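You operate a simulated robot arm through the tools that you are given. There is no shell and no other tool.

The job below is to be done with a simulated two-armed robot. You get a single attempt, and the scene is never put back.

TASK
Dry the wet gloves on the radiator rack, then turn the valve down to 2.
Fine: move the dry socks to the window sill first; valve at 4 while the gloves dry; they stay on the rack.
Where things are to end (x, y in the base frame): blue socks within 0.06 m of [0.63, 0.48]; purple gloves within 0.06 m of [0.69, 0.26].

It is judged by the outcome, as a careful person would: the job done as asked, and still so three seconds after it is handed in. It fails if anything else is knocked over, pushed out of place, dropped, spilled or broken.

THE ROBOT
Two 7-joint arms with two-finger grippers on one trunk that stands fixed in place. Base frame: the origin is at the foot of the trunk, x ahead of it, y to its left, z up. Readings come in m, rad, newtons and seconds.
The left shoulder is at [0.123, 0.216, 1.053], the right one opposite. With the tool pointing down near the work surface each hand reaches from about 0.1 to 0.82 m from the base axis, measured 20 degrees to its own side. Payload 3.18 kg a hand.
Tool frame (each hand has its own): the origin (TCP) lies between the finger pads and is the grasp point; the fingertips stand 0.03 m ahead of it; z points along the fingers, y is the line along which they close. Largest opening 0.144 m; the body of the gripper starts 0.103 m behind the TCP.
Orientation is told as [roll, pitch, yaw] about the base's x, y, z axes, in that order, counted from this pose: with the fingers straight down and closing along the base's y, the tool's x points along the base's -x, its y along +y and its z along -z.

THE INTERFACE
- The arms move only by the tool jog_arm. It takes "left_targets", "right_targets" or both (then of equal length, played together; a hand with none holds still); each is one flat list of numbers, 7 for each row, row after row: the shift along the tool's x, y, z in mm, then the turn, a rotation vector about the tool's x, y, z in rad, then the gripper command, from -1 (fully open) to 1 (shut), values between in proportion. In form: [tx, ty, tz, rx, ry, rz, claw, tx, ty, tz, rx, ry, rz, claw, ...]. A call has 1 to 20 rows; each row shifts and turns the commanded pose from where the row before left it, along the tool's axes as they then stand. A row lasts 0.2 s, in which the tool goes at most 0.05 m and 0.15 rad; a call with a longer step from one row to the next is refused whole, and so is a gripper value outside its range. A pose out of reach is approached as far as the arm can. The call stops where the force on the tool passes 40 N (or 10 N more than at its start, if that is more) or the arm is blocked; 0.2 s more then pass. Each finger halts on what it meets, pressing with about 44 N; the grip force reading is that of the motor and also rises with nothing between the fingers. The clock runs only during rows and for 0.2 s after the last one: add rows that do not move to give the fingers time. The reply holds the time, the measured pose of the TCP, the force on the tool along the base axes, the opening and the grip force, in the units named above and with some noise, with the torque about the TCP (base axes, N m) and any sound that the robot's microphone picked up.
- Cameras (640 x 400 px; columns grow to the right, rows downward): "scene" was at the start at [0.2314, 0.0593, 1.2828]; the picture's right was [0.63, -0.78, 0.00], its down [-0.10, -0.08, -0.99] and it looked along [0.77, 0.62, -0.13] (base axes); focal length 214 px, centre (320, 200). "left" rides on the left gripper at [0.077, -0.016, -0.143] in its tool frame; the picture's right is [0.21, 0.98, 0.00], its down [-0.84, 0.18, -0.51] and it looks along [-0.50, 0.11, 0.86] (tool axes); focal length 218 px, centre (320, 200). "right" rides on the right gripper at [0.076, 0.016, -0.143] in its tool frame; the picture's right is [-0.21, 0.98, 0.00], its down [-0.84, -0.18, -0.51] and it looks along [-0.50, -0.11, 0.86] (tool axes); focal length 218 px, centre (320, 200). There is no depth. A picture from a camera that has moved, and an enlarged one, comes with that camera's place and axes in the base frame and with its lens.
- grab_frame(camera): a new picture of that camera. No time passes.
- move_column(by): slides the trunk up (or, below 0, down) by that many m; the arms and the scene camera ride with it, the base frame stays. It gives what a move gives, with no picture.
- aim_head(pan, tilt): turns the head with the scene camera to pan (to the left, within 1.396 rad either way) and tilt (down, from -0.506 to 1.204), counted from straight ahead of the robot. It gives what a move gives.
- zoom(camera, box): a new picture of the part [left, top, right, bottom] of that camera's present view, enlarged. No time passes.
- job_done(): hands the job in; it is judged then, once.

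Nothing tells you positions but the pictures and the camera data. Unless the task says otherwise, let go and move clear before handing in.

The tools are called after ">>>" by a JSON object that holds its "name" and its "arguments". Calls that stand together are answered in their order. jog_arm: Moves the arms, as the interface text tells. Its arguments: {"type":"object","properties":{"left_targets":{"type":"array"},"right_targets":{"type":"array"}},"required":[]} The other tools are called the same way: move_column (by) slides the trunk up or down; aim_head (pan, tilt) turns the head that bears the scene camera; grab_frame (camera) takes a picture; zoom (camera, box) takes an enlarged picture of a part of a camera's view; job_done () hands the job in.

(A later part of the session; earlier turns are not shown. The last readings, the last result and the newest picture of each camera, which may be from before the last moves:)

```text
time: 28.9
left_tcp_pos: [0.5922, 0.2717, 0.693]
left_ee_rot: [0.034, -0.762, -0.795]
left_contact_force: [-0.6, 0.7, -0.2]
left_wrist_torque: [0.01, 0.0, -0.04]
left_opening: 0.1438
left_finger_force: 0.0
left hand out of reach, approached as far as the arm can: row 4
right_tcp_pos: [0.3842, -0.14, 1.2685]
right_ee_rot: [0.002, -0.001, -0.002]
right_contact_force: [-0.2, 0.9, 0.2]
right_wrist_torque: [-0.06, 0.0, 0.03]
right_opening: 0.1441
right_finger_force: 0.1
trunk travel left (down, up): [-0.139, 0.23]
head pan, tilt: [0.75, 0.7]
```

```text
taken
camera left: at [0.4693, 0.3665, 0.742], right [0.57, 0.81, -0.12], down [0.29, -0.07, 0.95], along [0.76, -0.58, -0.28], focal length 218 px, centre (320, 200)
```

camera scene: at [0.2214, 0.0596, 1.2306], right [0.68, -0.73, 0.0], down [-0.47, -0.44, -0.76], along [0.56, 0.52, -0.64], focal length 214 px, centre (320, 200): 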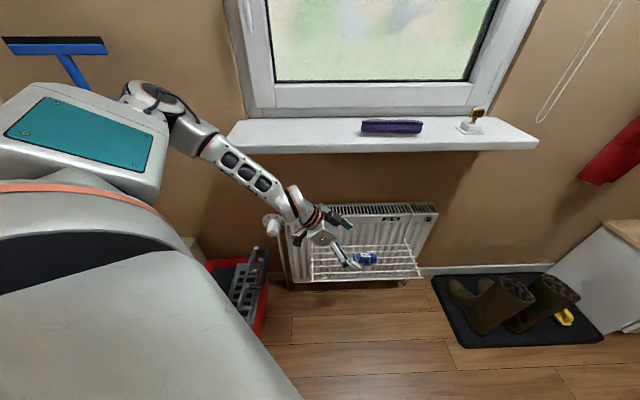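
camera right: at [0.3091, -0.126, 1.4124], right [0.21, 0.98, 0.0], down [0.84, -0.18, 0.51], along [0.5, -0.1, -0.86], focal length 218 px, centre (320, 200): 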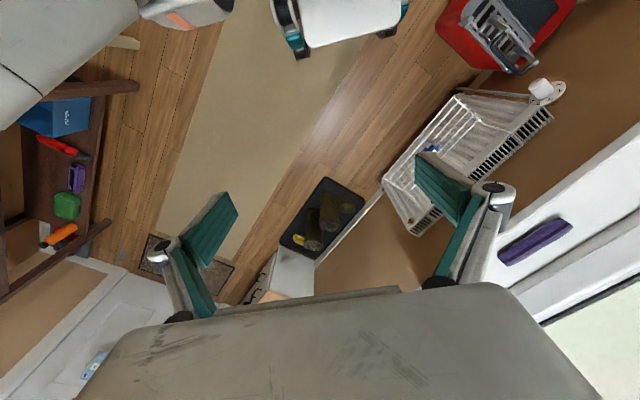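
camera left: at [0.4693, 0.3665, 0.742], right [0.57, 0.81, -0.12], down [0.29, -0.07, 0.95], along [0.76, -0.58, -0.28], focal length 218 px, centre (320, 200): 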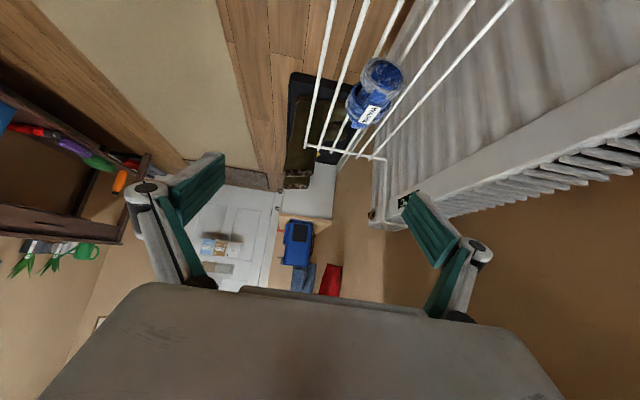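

The socks lie right on the rack bars and I estimate them around (0.685, 0.267, 0.53). I'll zoom to see the roll's exact ends, orientation and how it sits on the bars.

>>> {"name": "zoom", "arguments": {"camera": "left", "box": [290, 0, 480, 180]}}

>>> {"name": "zoom", "arguments": {"camera": "scene", "box": [290, 195, 450, 295]}}

```text
2.22 times, centred on (385, 90) of left
camera zoom: at [0.4693, 0.3665, 0.742], right [0.57, 0.81, -0.12], down [0.29, -0.07, 0.95], along [0.76, -0.58, -0.28], focal length 485 px, centre (176, 444)
```

zoom: 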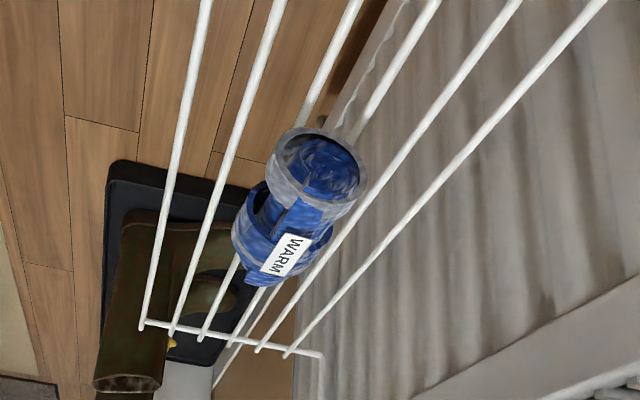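

```text
4.00 times, centred on (370, 245) of scene
camera zoom: at [0.2214, 0.0596, 1.2306], right [0.68, -0.73, 0.0], down [-0.47, -0.44, -0.76], along [0.56, 0.52, -0.64], focal length 858 px, centre (120, 20)
```

zoom: 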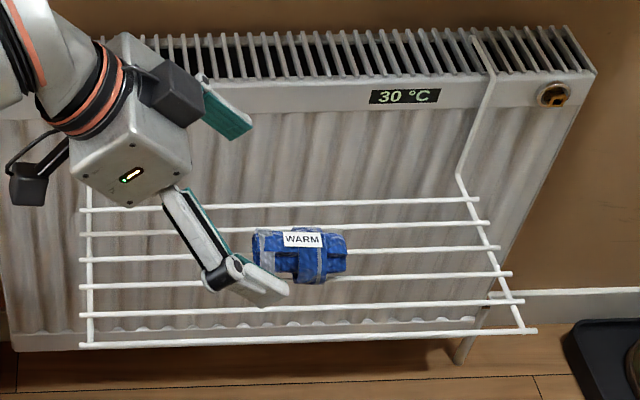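

The socks pair lies along the bars with its centre near (n 0.675, s 0.297) ≈ (0.687, 0.267). I'll move to a pre-grasp point just behind it along the tool axis and check the alignment.

>>> {"name": "jog_arm", "arguments": {"left_targets": [11.9, 16, 18, 0, 0, 0, -1, 11.9, 16, 18, 0, 0, 0, -1, 11.9, 16, 18, 0, 0, 0, -1, 11.9, 16, 18, 0, 0, 0, -1]}}

>>> {"name": "grab_frame", "arguments": {"camera": "left"}}

>>> {"name": "zoom", "arguments": {"camera": "scene", "box": [290, 185, 450, 285]}}

```text
time: 29.9
left_tcp_pos: [0.6479, 0.3085, 0.6131]
left_ee_rot: [0.033, -0.763, -0.792]
left_contact_force: [0.1, 1.0, 0.7]
left_wrist_torque: [0.01, 0.0, -0.03]
left_opening: 0.1439
left_finger_force: 0.1
left hand out of reach, approached as far as the arm can: row 4
right_tcp_pos: [0.3834, -0.139, 1.27]
right_ee_rot: [0.004, -0.002, -0.002]
right_contact_force: [0.5, -0.4, -0.5]
right_wrist_torque: [-0.02, 0.02, -0.01]
right_opening: 0.1442
right_finger_force: 0.1
trunk travel left (down, up): [-0.139, 0.23]
head pan, tilt: [0.75, 0.7]
```

```text
taken
camera left: at [0.5243, 0.403, 0.6619], right [0.57, 0.81, -0.12], down [0.29, -0.07, 0.95], along [0.76, -0.58, -0.28], focal length 218 px, centre (320, 200)
```

left: 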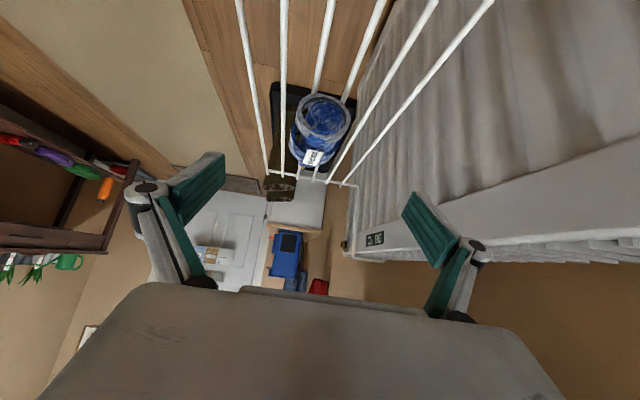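

```text
4.00 times, centred on (370, 235) of scene
camera zoom: at [0.2203, 0.0588, 1.2308], right [0.68, -0.73, 0.0], down [-0.47, -0.44, -0.77], along [0.56, 0.52, -0.64], focal length 858 px, centre (120, 60)
```

zoom: 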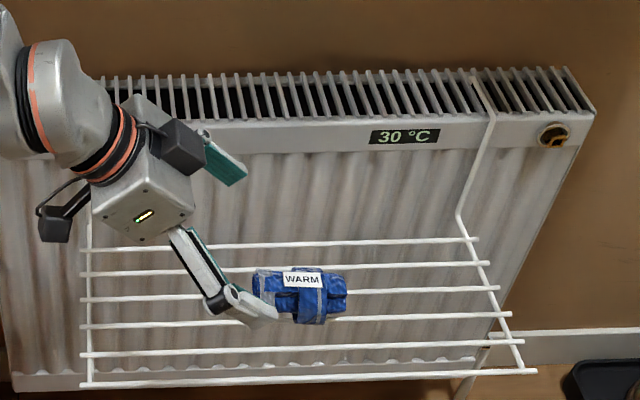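

The socks are centred between the fingers. I'll lean a touch more to stay within reach and advance over the socks, then check before closing.

>>> {"name": "jog_arm", "arguments": {"left_targets": [0, 0, 0, 0, -0.1, 0, -1, 2.7, 0, 21, 0, 0, 0, -1, 2.7, 0, 21, 0, 0, 0, -1, 2.7, 0, 21, 0, 0, 0, -1]}}

>>> {"name": "grab_frame", "arguments": {"camera": "left"}}

>>> {"name": "zoom", "arguments": {"camera": "scene", "box": [290, 185, 450, 285]}}

```text
time: 30.9
left_tcp_pos: [0.6823, 0.2868, 0.5599]
left_ee_rot: [0.064, -0.79, -0.796]
left_contact_force: [0.0, 0.8, -0.7]
left_wrist_torque: [0.0, -0.08, 0.06]
left_opening: 0.1437
left_finger_force: 0.0
left hand out of reach, approached as far as the arm can: row 1
right_tcp_pos: [0.3864, -0.1391, 1.2681]
right_ee_rot: [0.003, 0.004, -0.001]
right_contact_force: [-0.3, 0.2, -0.9]
right_wrist_torque: [-0.01, 0.05, 0.01]
right_opening: 0.1438
right_finger_force: 0.0
trunk travel left (down, up): [-0.139, 0.23]
head pan, tilt: [0.75, 0.7]
```

```text
taken
camera left: at [0.5558, 0.3811, 0.6044], right [0.57, 0.82, -0.1], down [0.26, -0.06, 0.96], along [0.78, -0.57, -0.25], focal length 218 px, centre (320, 200)
```

left: 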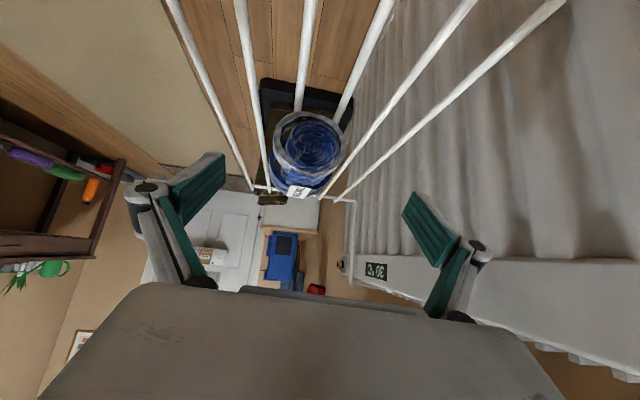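

```text
4.00 times, centred on (370, 235) of scene
camera zoom: at [0.223, 0.0593, 1.2296], right [0.68, -0.73, 0.0], down [-0.47, -0.44, -0.76], along [0.56, 0.52, -0.64], focal length 858 px, centre (120, 60)
```

zoom: 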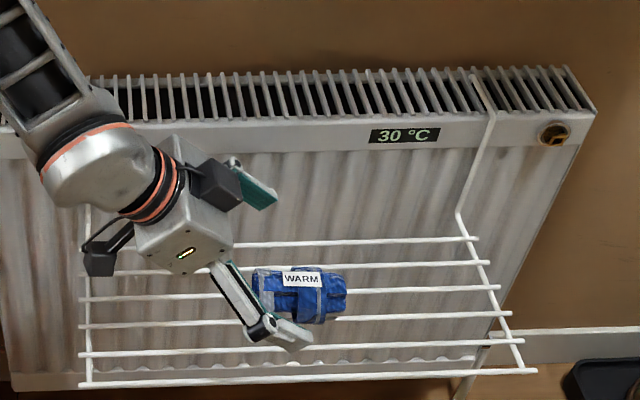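

The fingers straddle the socks; the roll's centre is about 1 cm nearer me than the TCP. I'll correct that, advance 2 cm, and close gently on it.

>>> {"name": "jog_arm", "arguments": {"left_targets": [-5, -10, 19, 0, 0, 0, -1, 0, 0, 0, 0, 0, 0, -0.2, 0, 0, 0, 0, 0, 0, 0.5, 0, 0, 0, 0, 0, 0, 1, 0, 0, 0, 0, 0, 0, 1, 0, 0, 0, 0, 0, 0, 1]}}

>>> {"name": "grab_frame", "arguments": {"camera": "left"}}

>>> {"name": "zoom", "arguments": {"camera": "scene", "box": [290, 185, 450, 285]}}

```text
time: 32.3
left_tcp_pos: [0.6851, 0.273, 0.56]
left_ee_rot: [0.062, -0.789, -0.795]
left_contact_force: [0.0, -0.5, 1.0]
left_wrist_torque: [-0.02, -0.04, -0.01]
left_opening: 0.0497
left_finger_force: 43.8
left hand out of reach, approached as far as the arm can: row 1
right_tcp_pos: [0.3841, -0.1402, 1.2707]
right_ee_rot: [0.003, -0.003, -0.002]
right_contact_force: [0.1, -0.2, 0.9]
right_wrist_torque: [-0.02, -0.01, -0.01]
right_opening: 0.1441
right_finger_force: 0.0
trunk travel left (down, up): [-0.139, 0.23]
head pan, tilt: [0.75, 0.7]
```

```text
taken
camera left: at [0.5591, 0.3666, 0.6042], right [0.56, 0.82, -0.11], down [0.26, -0.06, 0.96], along [0.78, -0.57, -0.25], focal length 218 px, centre (320, 200)
```

left: 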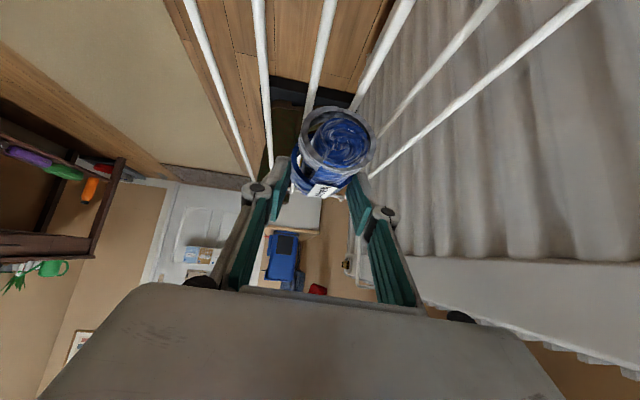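

```text
4.00 times, centred on (370, 235) of scene
camera zoom: at [0.2213, 0.0593, 1.2306], right [0.68, -0.73, 0.0], down [-0.47, -0.44, -0.77], along [0.56, 0.52, -0.64], focal length 858 px, centre (120, 60)
```

zoom: 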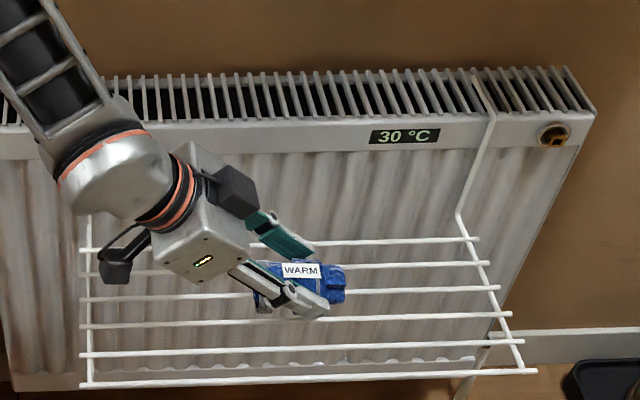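

Grip is firm (opening 5.0 cm, 44 N). I'll lift straight up first, then pull away from the radiator, and check that the socks came along.

>>> {"name": "jog_arm", "arguments": {"left_targets": [-21.3, 0, -21.1, 0, 0, 0, 1, -21.3, 0, -21.1, 0, 0, 0, 1, -21.3, -23, -21.1, 0, 0, 0, 1, -21.3, -23, -21.1, 0, 0, 0, 1, 0, -23, 0, 0, 0, 0, 1]}}

>>> {"name": "grab_frame", "arguments": {"camera": "left"}}

>>> {"name": "grab_frame", "arguments": {"camera": "scene"}}

```text
time: 33.5
left_tcp_pos: [0.6343, 0.219, 0.6757]
left_ee_rot: [0.061, -0.788, -0.796]
left_contact_force: [-0.1, 0.2, -0.5]
left_wrist_torque: [0.0, 0.05, 0.01]
left_opening: 0.0498
left_finger_force: 44.1
right_tcp_pos: [0.3843, -0.1403, 1.2692]
right_ee_rot: [0.002, -0.001, -0.001]
right_contact_force: [0.3, -0.3, 0.2]
right_wrist_torque: [0.0, 0.02, 0.03]
right_opening: 0.1441
right_finger_force: 0.1
trunk travel left (down, up): [-0.139, 0.23]
head pan, tilt: [0.75, 0.7]
```

```text
taken
camera left: at [0.5079, 0.3127, 0.7201], right [0.56, 0.82, -0.11], down [0.26, -0.06, 0.96], along [0.78, -0.57, -0.25], focal length 218 px, centre (320, 200)
```

left: 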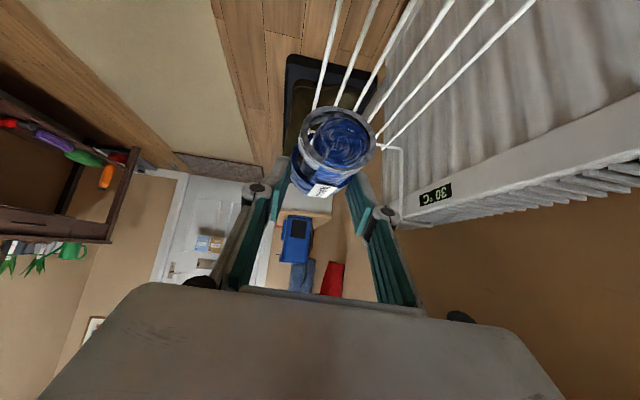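

```text
taken
camera scene: at [0.222, 0.0596, 1.2302], right [0.68, -0.73, 0.0], down [-0.47, -0.44, -0.76], along [0.56, 0.52, -0.64], focal length 214 px, centre (320, 200)
```

scene: 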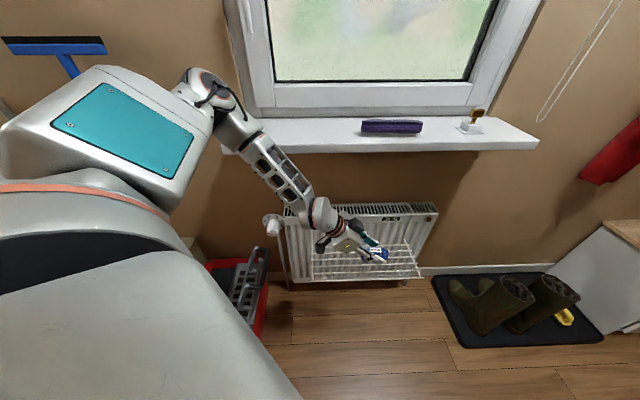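

Socks are held securely and clear of the rack. I'll retrace the path: lean more, then rise in front of the sill to above it.

>>> {"name": "jog_arm", "arguments": {"left_targets": [-34.0, 0, -5.2, 0, -0.1275, 0, 1, -34.4, 0, -0.8, 0, -0.1275, 0, 1, -34.2, 0, 3.6, 0, -0.1275, 0, 1, -33.5, 0, 7.9, 0, -0.1275, 0, 1, -35, 0, -9.7, 0, 0, 0, 1, -35, 0, -9.7, 0, 0, 0, 1, -35, 0, -9.7, 0, 0, 0, 1, -35, 0, -9.7, 0, 0, 0, 1, -35, 0, -9.7, 0, 0, 0, 1]}}

>>> {"name": "grab_frame", "arguments": {"camera": "scene"}}

```text
time: 35.5
left_tcp_pos: [0.6845, 0.1546, 0.9705]
left_ee_rot: [0.165, -1.296, -0.911]
left_contact_force: [-0.6, -0.8, 0.2]
left_wrist_torque: [0.03, 0.05, 0.0]
left_opening: 0.0493
left_finger_force: 44.4
right_tcp_pos: [0.3837, -0.1408, 1.2703]
right_ee_rot: [0.004, -0.002, -0.001]
right_contact_force: [-0.8, 0.0, -1.0]
right_wrist_torque: [0.03, -0.06, 0.02]
right_opening: 0.1436
right_finger_force: 0.0
trunk travel left (down, up): [-0.139, 0.23]
head pan, tilt: [0.75, 0.7]
```

```text
taken
camera scene: at [0.2205, 0.059, 1.2309], right [0.68, -0.73, 0.0], down [-0.47, -0.44, -0.77], along [0.56, 0.52, -0.64], focal length 214 px, centre (320, 200)
```

scene: 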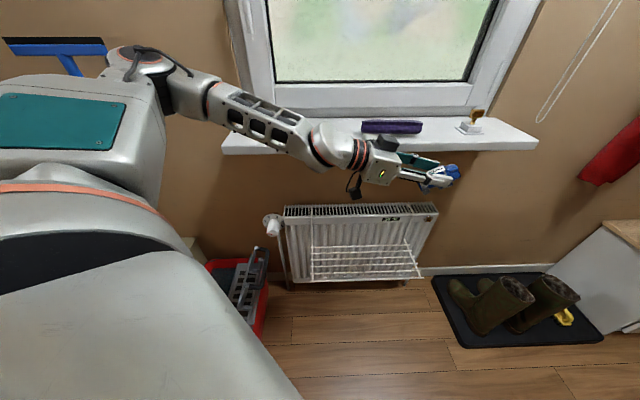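

The socks are up near sill height, still in front of it. I'll continue up to z≈1.2 and check.

>>> {"name": "jog_arm", "arguments": {"left_targets": [-36.9, 0, -10.2, 0, 0, 0, 1, -36.9, 0, -10.2, 0, 0, 0, 1, -36.9, 0, -10.2, 0, 0, 0, 1, -36.9, 0, -10.2, 0, 0, 0, 1, -36.9, 0, -10.2, 0, 0, 0, 1, -36.9, 0, -10.2, 0, 0, 0, 1]}}

>>> {"name": "grab_frame", "arguments": {"camera": "scene"}}

```text
time: 36.9
left_tcp_pos: [0.6752, 0.1454, 1.1991]
left_ee_rot: [0.171, -1.298, -0.915]
left_contact_force: [-0.7, -1.0, 0.4]
left_wrist_torque: [0.03, 0.03, 0.02]
left_opening: 0.0488
left_finger_force: 43.6
right_tcp_pos: [0.3841, -0.139, 1.2702]
right_ee_rot: [0.005, -0.005, -0.001]
right_contact_force: [-1.2, -0.6, 1.3]
right_wrist_torque: [0.02, -0.02, 0.03]
right_opening: 0.1438
right_finger_force: 0.1
trunk travel left (down, up): [-0.139, 0.23]
head pan, tilt: [0.75, 0.7]
```

```text
taken
camera scene: at [0.2202, 0.0587, 1.2311], right [0.68, -0.73, 0.0], down [-0.47, -0.44, -0.77], along [0.56, 0.52, -0.64], focal length 214 px, centre (320, 200)
```

scene: 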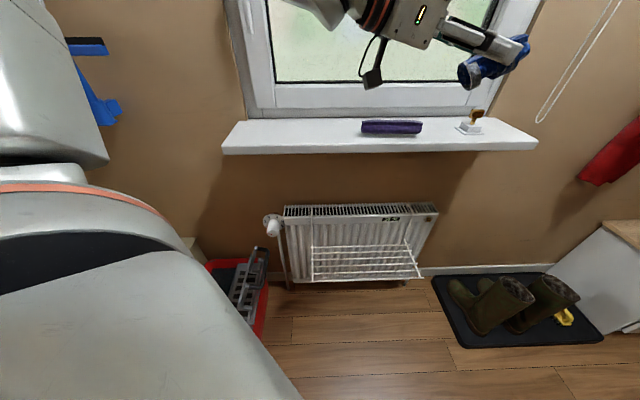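

The socks are above sill level. I'll now swing over the sill toward the target (0.63, 0.48), reducing the lean so the socks become level.

>>> {"name": "jog_arm", "arguments": {"left_targets": [16.2, 25.6, -30.4, 0, 0.064, 0, 1, 18.1, 25.6, -29.3, 0, 0.064, 0, 1, 19.9, 25.6, -28.0, 0, 0.064, 0, 1, 21.7, 25.6, -26.7, 0, 0.064, 0, 1, 23.3, 25.6, -25.3, 0, 0.064, 0, 1, 24.9, 25.6, -23.8, 0, 0.064, 0, 1, 26.4, 25.6, -22.1, 0, 0.064, 0, 1, 27.8, 25.6, -20.3, 0, 0.06, 0, 1]}}

>>> {"name": "grab_frame", "arguments": {"camera": "scene"}}

>>> {"name": "grab_frame", "arguments": {"camera": "left"}}

```text
time: 38.7
left_tcp_pos: [0.6223, 0.4812, 1.1472]
left_ee_rot: [0.061, -0.792, -0.796]
left_contact_force: [-0.2, 0.5, 0.0]
left_wrist_torque: [-0.04, 0.01, 0.02]
left_opening: 0.0488
left_finger_force: 43.9
right_tcp_pos: [0.384, -0.1395, 1.2683]
right_ee_rot: [0.001, -0.001, -0.001]
right_contact_force: [0.3, 1.1, 0.2]
right_wrist_torque: [-0.03, 0.02, -0.01]
right_opening: 0.1439
right_finger_force: 0.2
trunk travel left (down, up): [-0.139, 0.23]
head pan, tilt: [0.75, 0.7]
```

```text
taken
camera scene: at [0.2214, 0.06, 1.2305], right [0.68, -0.73, 0.0], down [-0.47, -0.44, -0.76], along [0.56, 0.52, -0.64], focal length 214 px, centre (320, 200)
```

scene: 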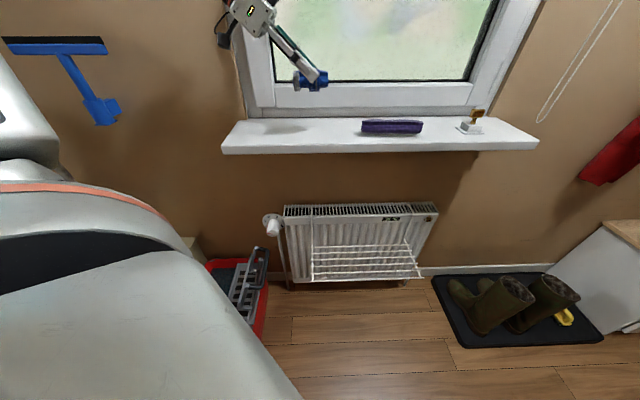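

```text
taken
camera left: at [0.4958, 0.5742, 1.1906], right [0.56, 0.82, -0.11], down [0.26, -0.06, 0.96], along [0.78, -0.57, -0.25], focal length 218 px, centre (320, 200)
```

left: 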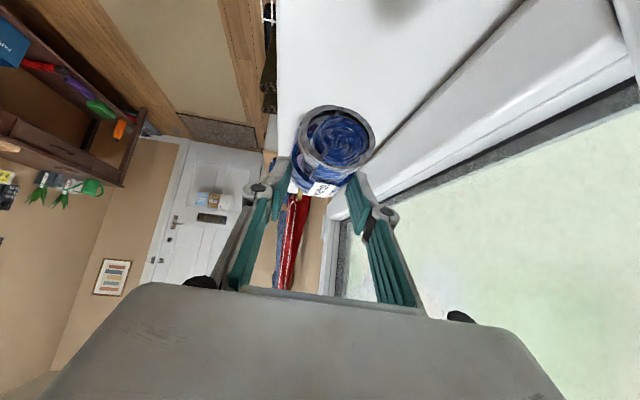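

The socks are above the target at (0.62, 0.48). I'll lower toward the sill, first to about 3 cm above, then in small steps watching the force.

>>> {"name": "jog_arm", "arguments": {"left_targets": [14.2, 2, 14.1, 0, 0, 0, 1, 14.2, 2, 14.1, 0, 0, 0, 1, 14.2, 2, 14.1, 0, 0, 0, 1, 14.2, 2, 14.1, 0, 0, 0, 1]}}

>>> {"name": "zoom", "arguments": {"camera": "scene", "box": [220, 60, 380, 160]}}

>>> {"name": "grab_frame", "arguments": {"camera": "left"}}

```text
time: 39.7
left_tcp_pos: [0.6316, 0.4901, 1.067]
left_ee_rot: [0.06, -0.792, -0.794]
left_contact_force: [-0.2, 0.6, -0.3]
left_wrist_torque: [-0.01, -0.03, 0.02]
left_opening: 0.0487
left_finger_force: 43.9
right_tcp_pos: [0.3852, -0.139, 1.2703]
right_ee_rot: [0.002, 0.001, -0.003]
right_contact_force: [0.2, -0.2, 0.0]
right_wrist_torque: [-0.01, 0.02, 0.04]
right_opening: 0.1439
right_finger_force: 0.0
trunk travel left (down, up): [-0.139, 0.23]
head pan, tilt: [0.75, 0.7]
```

```text
4.00 times, centred on (300, 110) of scene
camera zoom: at [0.2219, 0.0596, 1.2303], right [0.68, -0.73, 0.0], down [-0.47, -0.44, -0.76], along [0.56, 0.52, -0.64], focal length 858 px, centre (400, 560)
```

zoom: 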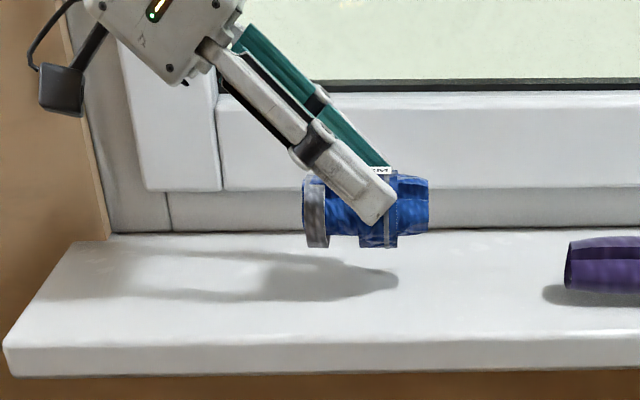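

```text
taken
camera left: at [0.5057, 0.5836, 1.1107], right [0.56, 0.82, -0.11], down [0.26, -0.06, 0.96], along [0.78, -0.57, -0.25], focal length 218 px, centre (320, 200)
```

left: 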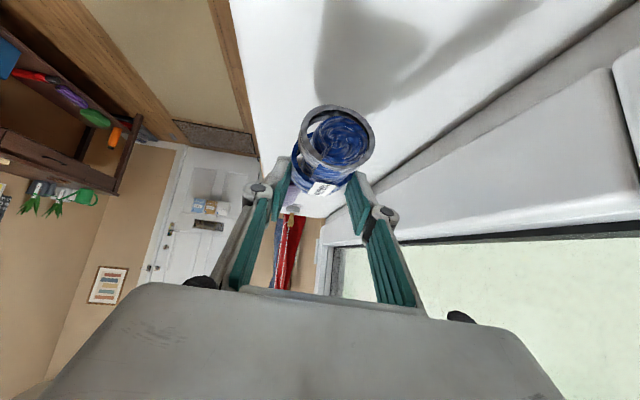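

The gap to the sill looks about 3 cm. I'll lower 2.4 cm now, then the last bit in small steps.

>>> {"name": "jog_arm", "arguments": {"left_targets": [5.7, -1.7, 5.6, 0, 0, 0, 1, 5.7, -1.7, 5.6, 0, 0, 0, 1, 5.7, -1.7, 5.6, 0, 0, 0, 1]}}

>>> {"name": "jog_arm", "arguments": {"left_targets": [2.8, 0, 2.8, 0, 0, 0, 1]}}

>>> {"name": "zoom", "arguments": {"camera": "scene", "box": [220, 60, 380, 160]}}

```text
time: 40.5
left_tcp_pos: [0.629, 0.485, 1.0427]
left_ee_rot: [0.063, -0.79, -0.795]
left_contact_force: [-1.4, 0.4, -1.3]
left_wrist_torque: [-0.01, 0.06, 0.0]
left_opening: 0.0489
left_finger_force: 44.0
right_tcp_pos: [0.3852, -0.1404, 1.2678]
right_ee_rot: [0.0, 0.0, -0.001]
right_contact_force: [-0.8, 1.1, 0.6]
right_wrist_torque: [0.0, -0.02, -0.01]
right_opening: 0.144
right_finger_force: 0.1
trunk travel left (down, up): [-0.139, 0.23]
head pan, tilt: [0.75, 0.7]
```

```text
time: 40.9
left_tcp_pos: [0.6296, 0.4865, 1.0385]
left_ee_rot: [0.062, -0.793, -0.797]
left_contact_force: [0.8, 0.4, -1.1]
left_wrist_torque: [-0.03, 0.01, -0.03]
left_opening: 0.0484
left_finger_force: 44.0
right_tcp_pos: [0.3853, -0.1401, 1.2693]
right_ee_rot: [0.002, -0.001, -0.002]
right_contact_force: [-0.7, -0.6, 0.7]
right_wrist_torque: [-0.06, -0.02, -0.04]
right_opening: 0.144
right_finger_force: 0.0
trunk travel left (down, up): [-0.139, 0.23]
head pan, tilt: [0.75, 0.7]
```

```text
4.00 times, centred on (300, 110) of scene
camera zoom: at [0.2216, 0.0596, 1.2305], right [0.68, -0.73, 0.0], down [-0.47, -0.44, -0.76], along [0.56, 0.52, -0.64], focal length 858 px, centre (400, 560)
```

zoom: 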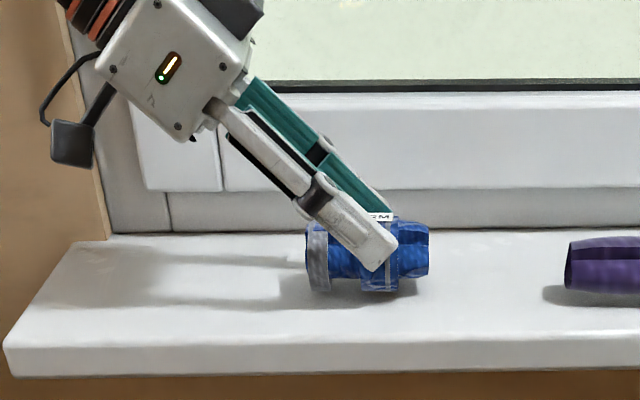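

Still just above the surface by the look of the shadow. I'll lower a few more millimetres watching the contact force.

>>> {"name": "jog_arm", "arguments": {"left_targets": [2.8, 0, 2.8, 0, 0, 0, 1]}}

>>> {"name": "jog_arm", "arguments": {"left_targets": [2.1, 0, 2.1, 0, 0, 0, 1]}}

>>> {"name": "zoom", "arguments": {"camera": "scene", "box": [260, 90, 340, 140]}}

```text
time: 41.3
left_tcp_pos: [0.6292, 0.4861, 1.035]
left_ee_rot: [0.064, -0.791, -0.795]
left_contact_force: [0.3, 0.7, -0.5]
left_wrist_torque: [0.04, 0.0, -0.01]
left_opening: 0.0484
left_finger_force: 44.4
right_tcp_pos: [0.3839, -0.1399, 1.2695]
right_ee_rot: [0.002, -0.003, -0.001]
right_contact_force: [-0.3, -0.6, 0.0]
right_wrist_torque: [0.03, -0.02, 0.03]
right_opening: 0.1439
right_finger_force: 0.1
trunk travel left (down, up): [-0.139, 0.23]
head pan, tilt: [0.75, 0.7]
```

```text
time: 41.7
left_tcp_pos: [0.6279, 0.4859, 1.0354]
left_ee_rot: [0.068, -0.795, -0.799]
left_contact_force: [-0.3, 0.7, 8.8]
left_wrist_torque: [0.27, 0.13, 0.01]
left_opening: 0.0485
left_finger_force: 43.6
right_tcp_pos: [0.3837, -0.14, 1.2699]
right_ee_rot: [0.004, -0.003, -0.001]
right_contact_force: [0.2, -0.1, -0.1]
right_wrist_torque: [-0.01, -0.02, 0.02]
right_opening: 0.1437
right_finger_force: 0.1
trunk travel left (down, up): [-0.139, 0.23]
head pan, tilt: [0.75, 0.7]
```

```text
8.00 times, centred on (300, 115) of scene
camera zoom: at [0.2205, 0.0591, 1.231], right [0.68, -0.73, 0.0], down [-0.47, -0.44, -0.77], along [0.56, 0.52, -0.64], focal length 1716 px, centre (480, 880)
```

zoom: 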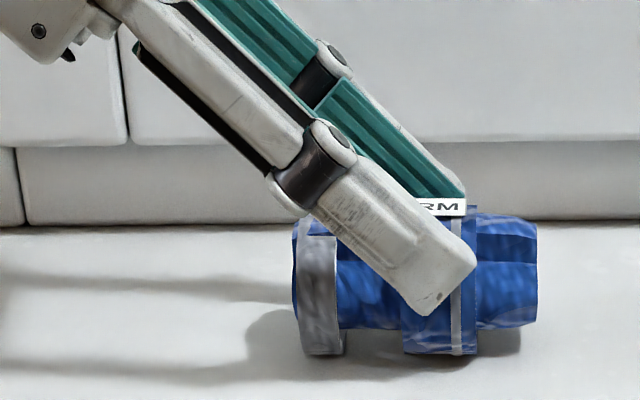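

Contact felt (8.8 N) and the socks rest on the sill at about (0.63, 0.485). I'll release gently and back off along the tool axis.

>>> {"name": "jog_arm", "arguments": {"left_targets": [0, 0, 0, 0, 0, 0, 0.2, 0, 0, 0, 0, 0, 0, -0.2, 0, 0, 0, 0, 0, 0, -0.4, 0, 0, 0, 0, 0, 0, -0.4, 0, 0, -20, 0, 0, 0, -0.4, 0, 0, -30, 0, 0, 0, -0.4, 0, 0, -40, 0, 0, 0, -0.4]}}

>>> {"name": "zoom", "arguments": {"camera": "scene", "box": [220, 60, 420, 185]}}

>>> {"name": "grab_frame", "arguments": {"camera": "left"}}

```text
time: 43.3
left_tcp_pos: [0.579, 0.5265, 1.096]
left_ee_rot: [0.064, -0.792, -0.799]
left_contact_force: [0.3, -0.2, 0.6]
left_wrist_torque: [0.01, -0.04, 0.03]
left_opening: 0.1009
left_finger_force: 0.1
right_tcp_pos: [0.3836, -0.1397, 1.2703]
right_ee_rot: [0.003, -0.004, -0.001]
right_contact_force: [-0.2, 0.6, -0.2]
right_wrist_torque: [0.01, -0.05, -0.01]
right_opening: 0.1441
right_finger_force: 0.0
trunk travel left (down, up): [-0.139, 0.23]
head pan, tilt: [0.75, 0.7]
```

```text
3.20 times, centred on (320, 122) of scene
camera zoom: at [0.2204, 0.0591, 1.231], right [0.68, -0.73, 0.0], down [-0.47, -0.44, -0.77], along [0.56, 0.52, -0.64], focal length 686 px, centre (320, 448)
```

zoom: 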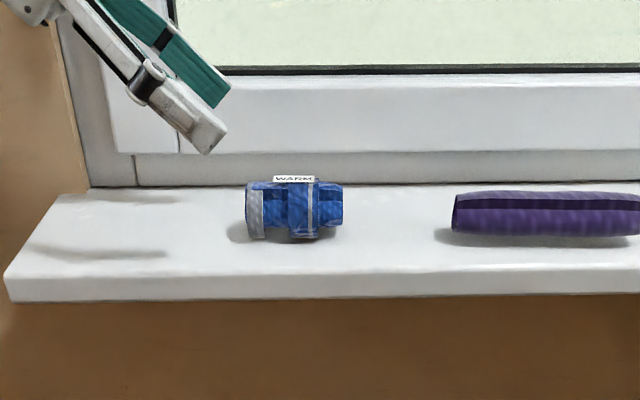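

```text
taken
camera left: at [0.4526, 0.6213, 1.1401], right [0.57, 0.82, -0.1], down [0.26, -0.06, 0.96], along [0.78, -0.57, -0.25], focal length 218 px, centre (320, 200)
```

left: 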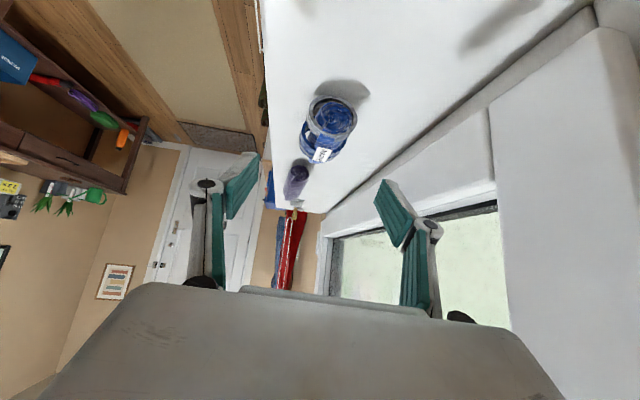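

The socks sit well on the sill at about (0.635, 0.48). Next I'll rise and move along the sill above the gloves for a closer look.

>>> {"name": "jog_arm", "arguments": {"left_targets": [-21.3, 0, -21.1, 0, 0, 0, -0.4, -21.3, 0, -21.1, 0, 0, 0, -0.4, -28.9, -3, 29.1, 0, 0, 0, -0.4, -28.9, -3, 29.1, 0, 0, 0, -0.4, -28.9, -3, 29.1, 0, 0, 0, -0.4, -28.9, -3, 29.1, 0, 0, 0, -0.4]}}

>>> {"name": "grab_frame", "arguments": {"camera": "left"}}

>>> {"name": "grab_frame", "arguments": {"camera": "scene"}}

```text
time: 44.7
left_tcp_pos: [0.6889, 0.4063, 1.1557]
left_ee_rot: [0.06, -0.79, -0.794]
left_contact_force: [0.6, -1.4, -0.4]
left_wrist_torque: [0.01, 0.03, 0.01]
left_opening: 0.1008
left_finger_force: 0.0
right_tcp_pos: [0.3856, -0.1397, 1.2686]
right_ee_rot: [0.004, 0.001, -0.002]
right_contact_force: [-0.1, 0.0, -0.2]
right_wrist_torque: [0.0, 0.06, 0.0]
right_opening: 0.1438
right_finger_force: 0.1
trunk travel left (down, up): [-0.139, 0.23]
head pan, tilt: [0.75, 0.7]
```

```text
taken
camera left: at [0.5635, 0.5011, 1.1993], right [0.56, 0.82, -0.11], down [0.26, -0.06, 0.96], along [0.78, -0.57, -0.25], focal length 218 px, centre (320, 200)
```

left: 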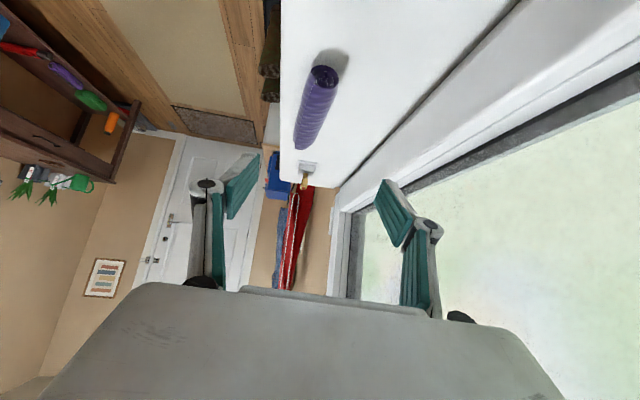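

```text
taken
camera scene: at [0.2222, 0.0592, 1.2302], right [0.68, -0.73, 0.0], down [-0.47, -0.44, -0.76], along [0.56, 0.52, -0.64], focal length 214 px, centre (320, 200)
```

scene: 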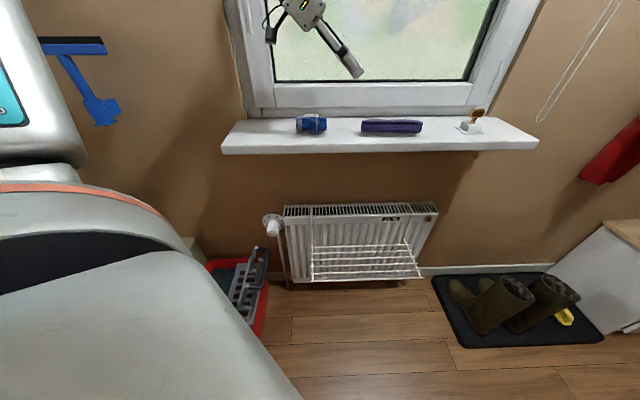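

>>> {"name": "zoom", "arguments": {"camera": "left", "box": [230, 30, 430, 200]}}

>>> {"name": "zoom", "arguments": {"camera": "scene", "box": [280, 90, 440, 190]}}

```text
2.35 times, centred on (330, 115) of left
camera zoom: at [0.5635, 0.5011, 1.1993], right [0.56, 0.82, -0.11], down [0.26, -0.06, 0.96], along [0.78, -0.57, -0.25], focal length 514 px, centre (296, 400)
```

zoom: 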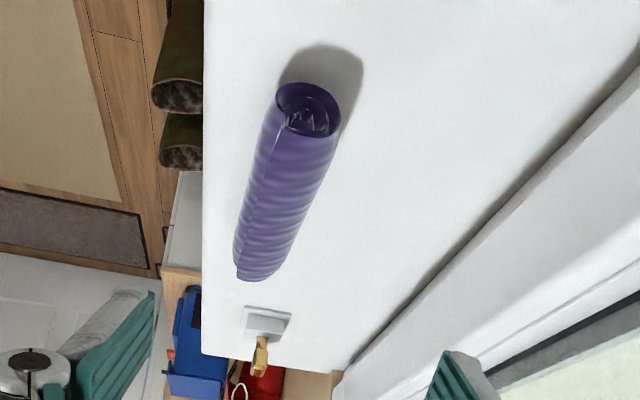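

```text
4.00 times, centred on (360, 140) of scene
camera zoom: at [0.2222, 0.0592, 1.2302], right [0.68, -0.73, 0.0], down [-0.47, -0.44, -0.76], along [0.56, 0.52, -0.64], focal length 858 px, centre (160, 440)
```

zoom: 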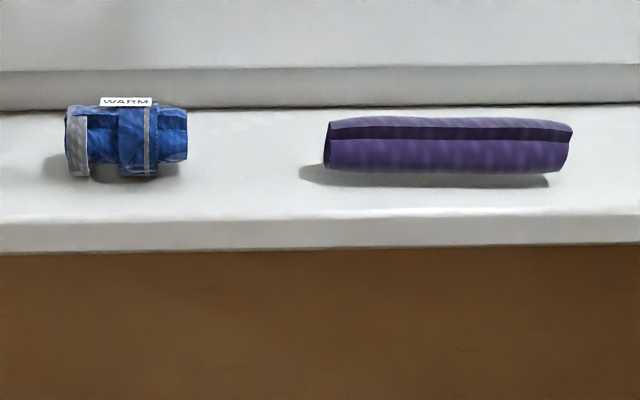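

The gloves' roll is centred near (n 0.773, s 0.325) i.e. about (0.776, 0.317), lying along the sill. I'll go to a pre-grasp point above and behind it and verify centring.

>>> {"name": "jog_arm", "arguments": {"left_targets": [5.3, -0.3, 33.9, 0, 0, 0, -0.4, 5.3, -0.3, 33.9, 0, 0, 0, -0.4, 5.3, -0.3, 33.9, 0, 0, 0, -0.4]}}

>>> {"name": "grab_frame", "arguments": {"camera": "left"}}

>>> {"name": "zoom", "arguments": {"camera": "scene", "box": [280, 60, 440, 160]}}

```text
time: 45.5
left_tcp_pos: [0.7367, 0.3666, 1.0716]
left_ee_rot: [0.062, -0.79, -0.794]
left_contact_force: [-0.1, 0.5, 0.1]
left_wrist_torque: [-0.02, 0.02, 0.02]
left_opening: 0.1006
left_finger_force: 0.0
right_tcp_pos: [0.3863, -0.1402, 1.2691]
right_ee_rot: [0.003, 0.0, -0.001]
right_contact_force: [1.2, -0.1, -0.5]
right_wrist_torque: [-0.04, 0.02, 0.01]
right_opening: 0.1441
right_finger_force: 0.1
trunk travel left (down, up): [-0.139, 0.23]
head pan, tilt: [0.75, 0.7]
```

```text
taken
camera left: at [0.6105, 0.4604, 1.1159], right [0.56, 0.82, -0.11], down [0.26, -0.06, 0.96], along [0.78, -0.57, -0.25], focal length 218 px, centre (320, 200)
```

left: 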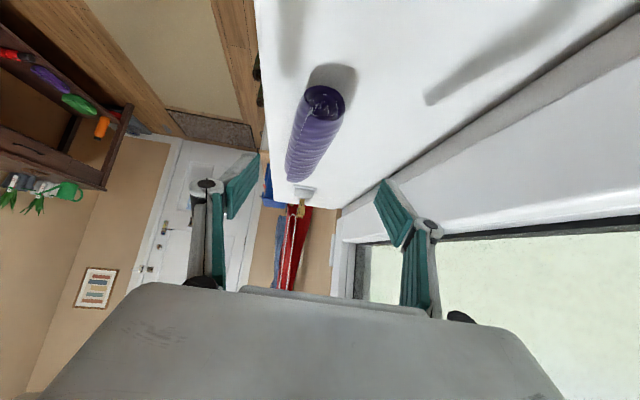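

```text
4.00 times, centred on (360, 110) of scene
camera zoom: at [0.2226, 0.0596, 1.2301], right [0.68, -0.73, 0.0], down [-0.47, -0.44, -0.76], along [0.56, 0.52, -0.64], focal length 858 px, centre (160, 560)
```

zoom: 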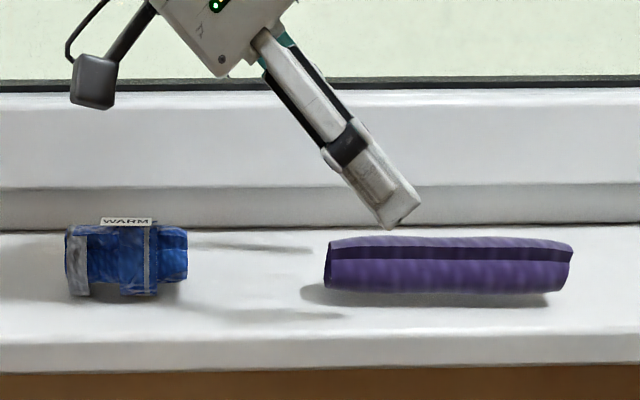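

Alignment is close; the gloves are ~7 mm nearer me than the tool centre. I'll advance down along the tool axis to just above the sill with that correction.

>>> {"name": "jog_arm", "arguments": {"left_targets": [-2.8, -1.75, 21.1, 0, 0, 0, -0.4, -2.8, -1.75, 21.1, 0, 0, 0, -0.4, -2.8, -1.75, 21.1, 0, 0, 0, -0.4, -2.8, -1.75, 21.1, 0, 0, 0, -0.4]}}

>>> {"name": "grab_frame", "arguments": {"camera": "left"}}

>>> {"name": "zoom", "arguments": {"camera": "scene", "box": [300, 80, 440, 168]}}

```text
time: 46.5
left_tcp_pos: [0.7828, 0.3161, 1.0205]
left_ee_rot: [0.061, -0.79, -0.796]
left_contact_force: [0.2, 0.4, 0.9]
left_wrist_torque: [-0.05, -0.01, 0.0]
left_opening: 0.1007
left_finger_force: 0.0
right_tcp_pos: [0.3853, -0.1394, 1.2691]
right_ee_rot: [0.003, -0.002, -0.002]
right_contact_force: [0.0, 0.8, -0.4]
right_wrist_torque: [0.0, 0.05, -0.02]
right_opening: 0.1439
right_finger_force: 0.0
trunk travel left (down, up): [-0.139, 0.23]
head pan, tilt: [0.75, 0.7]
```

```text
taken
camera left: at [0.6565, 0.4095, 1.0635], right [0.56, 0.82, -0.11], down [0.26, -0.06, 0.96], along [0.78, -0.57, -0.25], focal length 218 px, centre (320, 200)
```

left: 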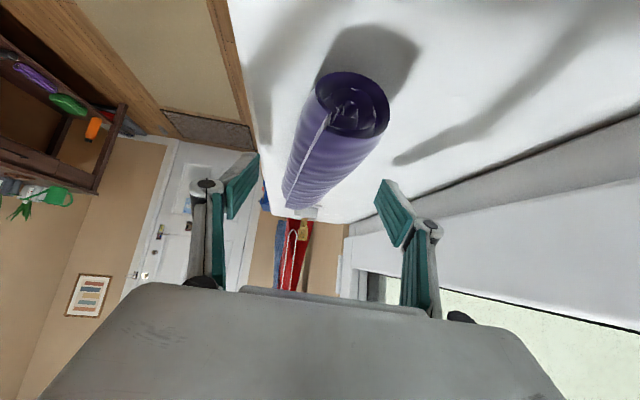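

```text
4.55 times, centred on (370, 124) of scene
camera zoom: at [0.2221, 0.0595, 1.2302], right [0.68, -0.73, 0.0], down [-0.47, -0.44, -0.76], along [0.56, 0.52, -0.64], focal length 975 px, centre (93, 546)
```

zoom: 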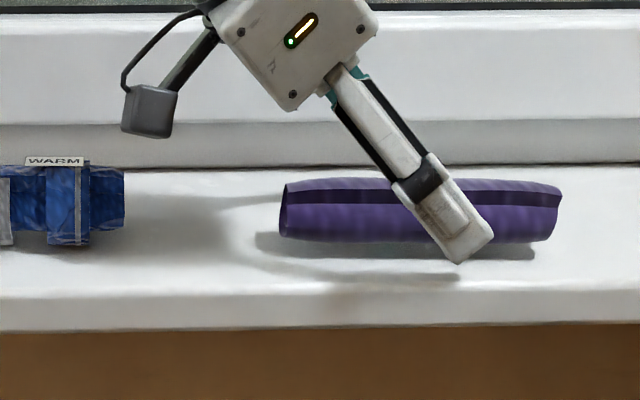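

The fingers straddle the gloves near their middle. Closing now.

>>> {"name": "jog_arm", "arguments": {"left_targets": [0, 0, 0, 0, 0, 0, 0, 0, 0, 0, 0, 0, 0, 0.4, 0, 0, 0, 0, 0, 0, 0.7, 0, 0, 0, 0, 0, 0, 1, 0, 0, 0, 0, 0, 0, 1, 0, 0, 0, 0, 0, 0, 1]}}

>>> {"name": "zoom", "arguments": {"camera": "scene", "box": [300, 80, 440, 168]}}

>>> {"name": "grab_frame", "arguments": {"camera": "left"}}

```text
time: 47.9
left_tcp_pos: [0.7821, 0.3157, 1.0225]
left_ee_rot: [0.064, -0.793, -0.798]
left_contact_force: [2.0, 0.4, 4.1]
left_wrist_torque: [0.04, -0.16, -0.04]
left_opening: 0.0518
left_finger_force: 44.0
right_tcp_pos: [0.3841, -0.1395, 1.27]
right_ee_rot: [0.001, -0.003, -0.002]
right_contact_force: [0.4, -0.1, -1.1]
right_wrist_torque: [0.01, 0.03, 0.02]
right_opening: 0.1439
right_finger_force: 0.0
trunk travel left (down, up): [-0.139, 0.23]
head pan, tilt: [0.75, 0.7]
```

```text
4.55 times, centred on (370, 124) of scene
camera zoom: at [0.2213, 0.0593, 1.2306], right [0.68, -0.73, 0.0], down [-0.47, -0.44, -0.77], along [0.56, 0.52, -0.64], focal length 975 px, centre (93, 546)
```

zoom: 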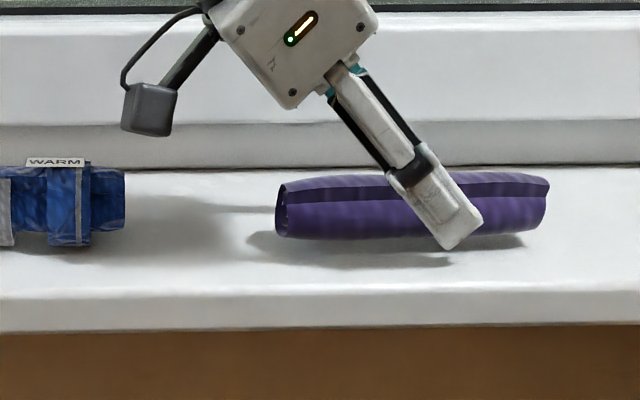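

```text
taken
camera left: at [0.6557, 0.4096, 1.0652], right [0.56, 0.82, -0.1], down [0.26, -0.06, 0.96], along [0.78, -0.57, -0.25], focal length 218 px, centre (320, 200)
```

left: 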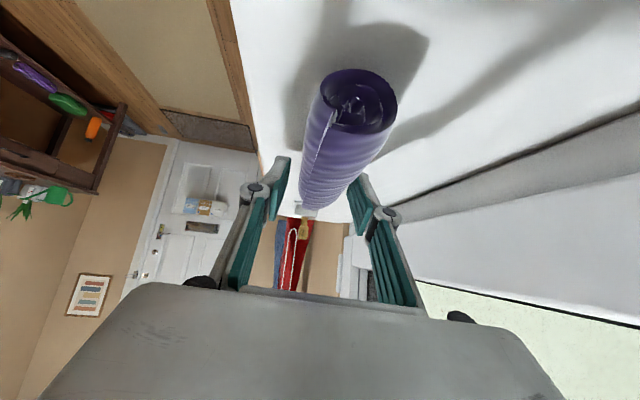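

Gripped (opening 5.2 cm, 44 N). I'll lift the gloves straight up and check that they hang securely.

>>> {"name": "jog_arm", "arguments": {"left_targets": [-10, 0, -10, 0, 0, 0, 1, -22.7, 0, -22.5, 0, 0, 0, 1, -22.7, 0, -22.5, 0, 0, 0, 1, -22.7, 0, -22.5, 0, 0, 0, 1, -22.7, 0, -22.5, 0, 0, 0, 1]}}

>>> {"name": "grab_frame", "arguments": {"camera": "scene"}}

>>> {"name": "grab_frame", "arguments": {"camera": "left"}}

```text
time: 49.1
left_tcp_pos: [0.7779, 0.313, 1.1632]
left_ee_rot: [0.062, -0.789, -0.797]
left_contact_force: [-0.3, 0.3, -1.0]
left_wrist_torque: [0.01, 0.02, 0.04]
left_opening: 0.052
left_finger_force: 44.0
right_tcp_pos: [0.384, -0.1404, 1.27]
right_ee_rot: [0.004, -0.002, -0.002]
right_contact_force: [-0.4, -0.2, 0.5]
right_wrist_torque: [0.01, 0.0, -0.05]
right_opening: 0.1439
right_finger_force: 0.0
trunk travel left (down, up): [-0.139, 0.23]
head pan, tilt: [0.75, 0.7]
```

```text
taken
camera scene: at [0.2211, 0.0593, 1.2307], right [0.68, -0.73, 0.0], down [-0.47, -0.44, -0.77], along [0.56, 0.52, -0.64], focal length 214 px, centre (320, 200)
```

scene: 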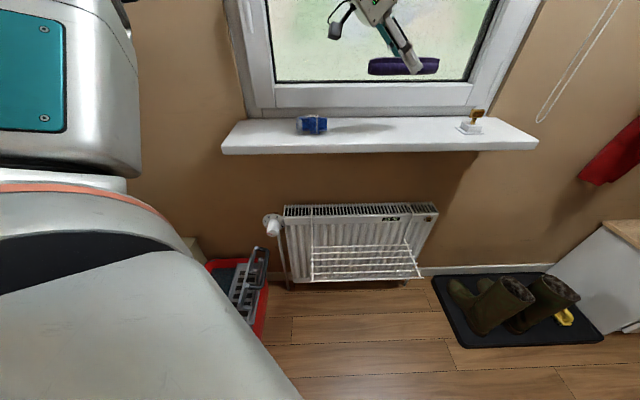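

```text
taken
camera left: at [0.652, 0.4063, 1.2072], right [0.56, 0.82, -0.11], down [0.26, -0.06, 0.96], along [0.78, -0.57, -0.25], focal length 218 px, centre (320, 200)
```

left: 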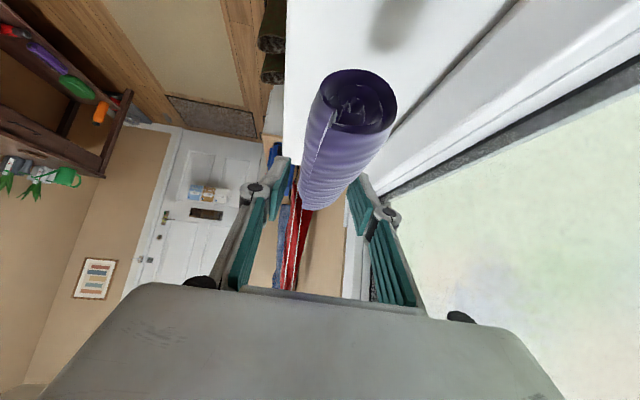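

The gloves are held well. I'll pull out from the window, leaning the tool as before, then check before descending in front of the sill.

>>> {"name": "jog_arm", "arguments": {"left_targets": [-11.8, -34.3, 1.4, 0, -0.102, 0, 1, -11.6, -34.3, 2.6, 0, -0.102, 0, 1, -11.3, -34.3, 3.8, 0, -0.102, 0, 1, -10.9, -34.3, 4.9, 0, -0.102, 0, 1, -10.3, -34.3, 6.0, 0, -0.102, 0, 1]}}

>>> {"name": "grab_frame", "arguments": {"camera": "scene"}}

```text
time: 50.3
left_tcp_pos: [0.6953, 0.1531, 1.1956]
left_ee_rot: [0.161, -1.3, -0.908]
left_contact_force: [0.2, 0.7, -2.3]
left_wrist_torque: [-0.02, 0.03, 0.02]
left_opening: 0.0521
left_finger_force: 43.7
right_tcp_pos: [0.3847, -0.1392, 1.2683]
right_ee_rot: [0.001, -0.001, -0.002]
right_contact_force: [-0.7, 0.3, 0.1]
right_wrist_torque: [-0.03, -0.02, 0.01]
right_opening: 0.144
right_finger_force: 0.0
trunk travel left (down, up): [-0.139, 0.23]
head pan, tilt: [0.75, 0.7]
```

```text
taken
camera scene: at [0.2219, 0.0596, 1.2303], right [0.68, -0.73, 0.0], down [-0.47, -0.44, -0.76], along [0.56, 0.52, -0.64], focal length 214 px, centre (320, 200)
```

scene: 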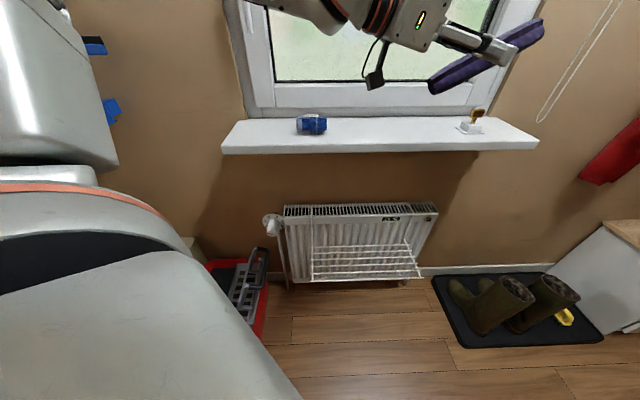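

All good; now descending in front of the sill with the gloves.

>>> {"name": "jog_arm", "arguments": {"left_targets": [35.9, -1.5, 10, 0, 0, 0, 1, 35.9, -1.5, 10, 0, 0, 0, 1, 35.9, -1.5, 10, 0, 0, 0, 1, 35.9, -1.5, 10, 0, 0, 0, 1, 35.9, -1.5, 10, 0, 0, 0, 1, 35.9, -1.5, 10, 0, 0, 0, 1, 35.9, -1.5, 10, 0, 0, 0, 1, 35.9, -1.5, 10, 0, 0, 0, 1, 35.9, -1.5, 10, 0, 0, 0, 1, 35.9, -1.5, 10, 0, 0, 0, 1, 35.9, -1.5, 10, 0, 0, 0, 1]}}

>>> {"name": "grab_frame", "arguments": {"camera": "scene"}}

```text
time: 52.7
left_tcp_pos: [0.6977, 0.1545, 0.7833]
left_ee_rot: [0.164, -1.298, -0.909]
left_contact_force: [-0.2, 0.8, -0.9]
left_wrist_torque: [-0.01, 0.0, -0.01]
left_opening: 0.0519
left_finger_force: 44.1
right_tcp_pos: [0.3853, -0.1404, 1.2676]
right_ee_rot: [0.003, -0.002, 0.0]
right_contact_force: [0.8, 0.2, -0.1]
right_wrist_torque: [0.01, -0.03, -0.01]
right_opening: 0.1439
right_finger_force: 0.2
trunk travel left (down, up): [-0.139, 0.23]
head pan, tilt: [0.75, 0.7]
```

```text
taken
camera scene: at [0.2221, 0.0595, 1.2303], right [0.68, -0.73, 0.0], down [-0.47, -0.44, -0.76], along [0.56, 0.52, -0.64], focal length 214 px, centre (320, 200)
```

scene: 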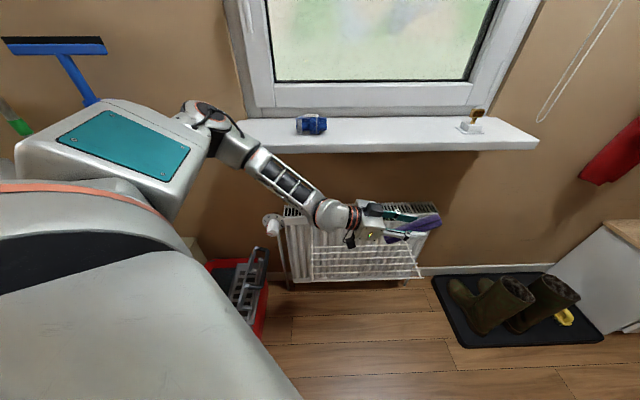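

The gloves are past the sill, hovering in front of the radiator at z≈0.78. To gain reach for the last centimetres I'll lower the trunk 5 cm here.

>>> {"name": "move_column", "arguments": {"by": -0.05}}

>>> {"name": "grab_frame", "arguments": {"camera": "scene"}}

```text
time: 53.6
left_tcp_pos: [0.6925, 0.1449, 0.7389]
left_ee_rot: [0.196, -1.296, -0.948]
left_contact_force: [0.1, -0.3, -0.7]
left_wrist_torque: [0.02, 0.0, -0.01]
left_opening: 0.0519
left_finger_force: 43.9
right_tcp_pos: [0.4374, -0.151, 1.1749]
right_ee_rot: [0.014, 0.148, -0.001]
right_contact_force: [-1.3, -0.3, 0.2]
right_wrist_torque: [-0.03, -0.01, 0.0]
right_opening: 0.144
right_finger_force: 0.1
trunk travel left (down, up): [-0.089, 0.28]
head pan, tilt: [0.75, 0.7]
```

```text
taken
camera scene: at [0.2729, 0.0487, 1.1699], right [0.68, -0.73, -0.01], down [-0.47, -0.43, -0.77], along [0.56, 0.53, -0.64], focal length 214 px, centre (320, 200)
```

scene: 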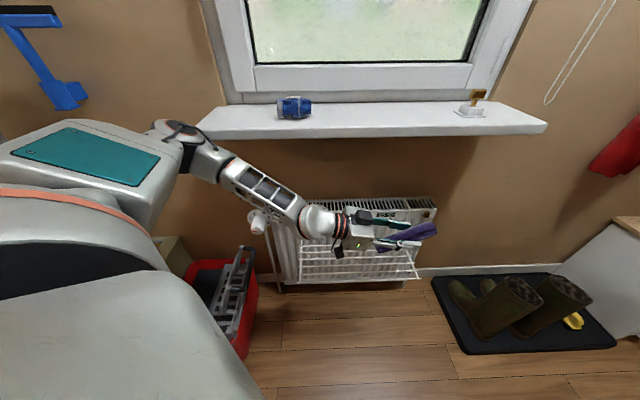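

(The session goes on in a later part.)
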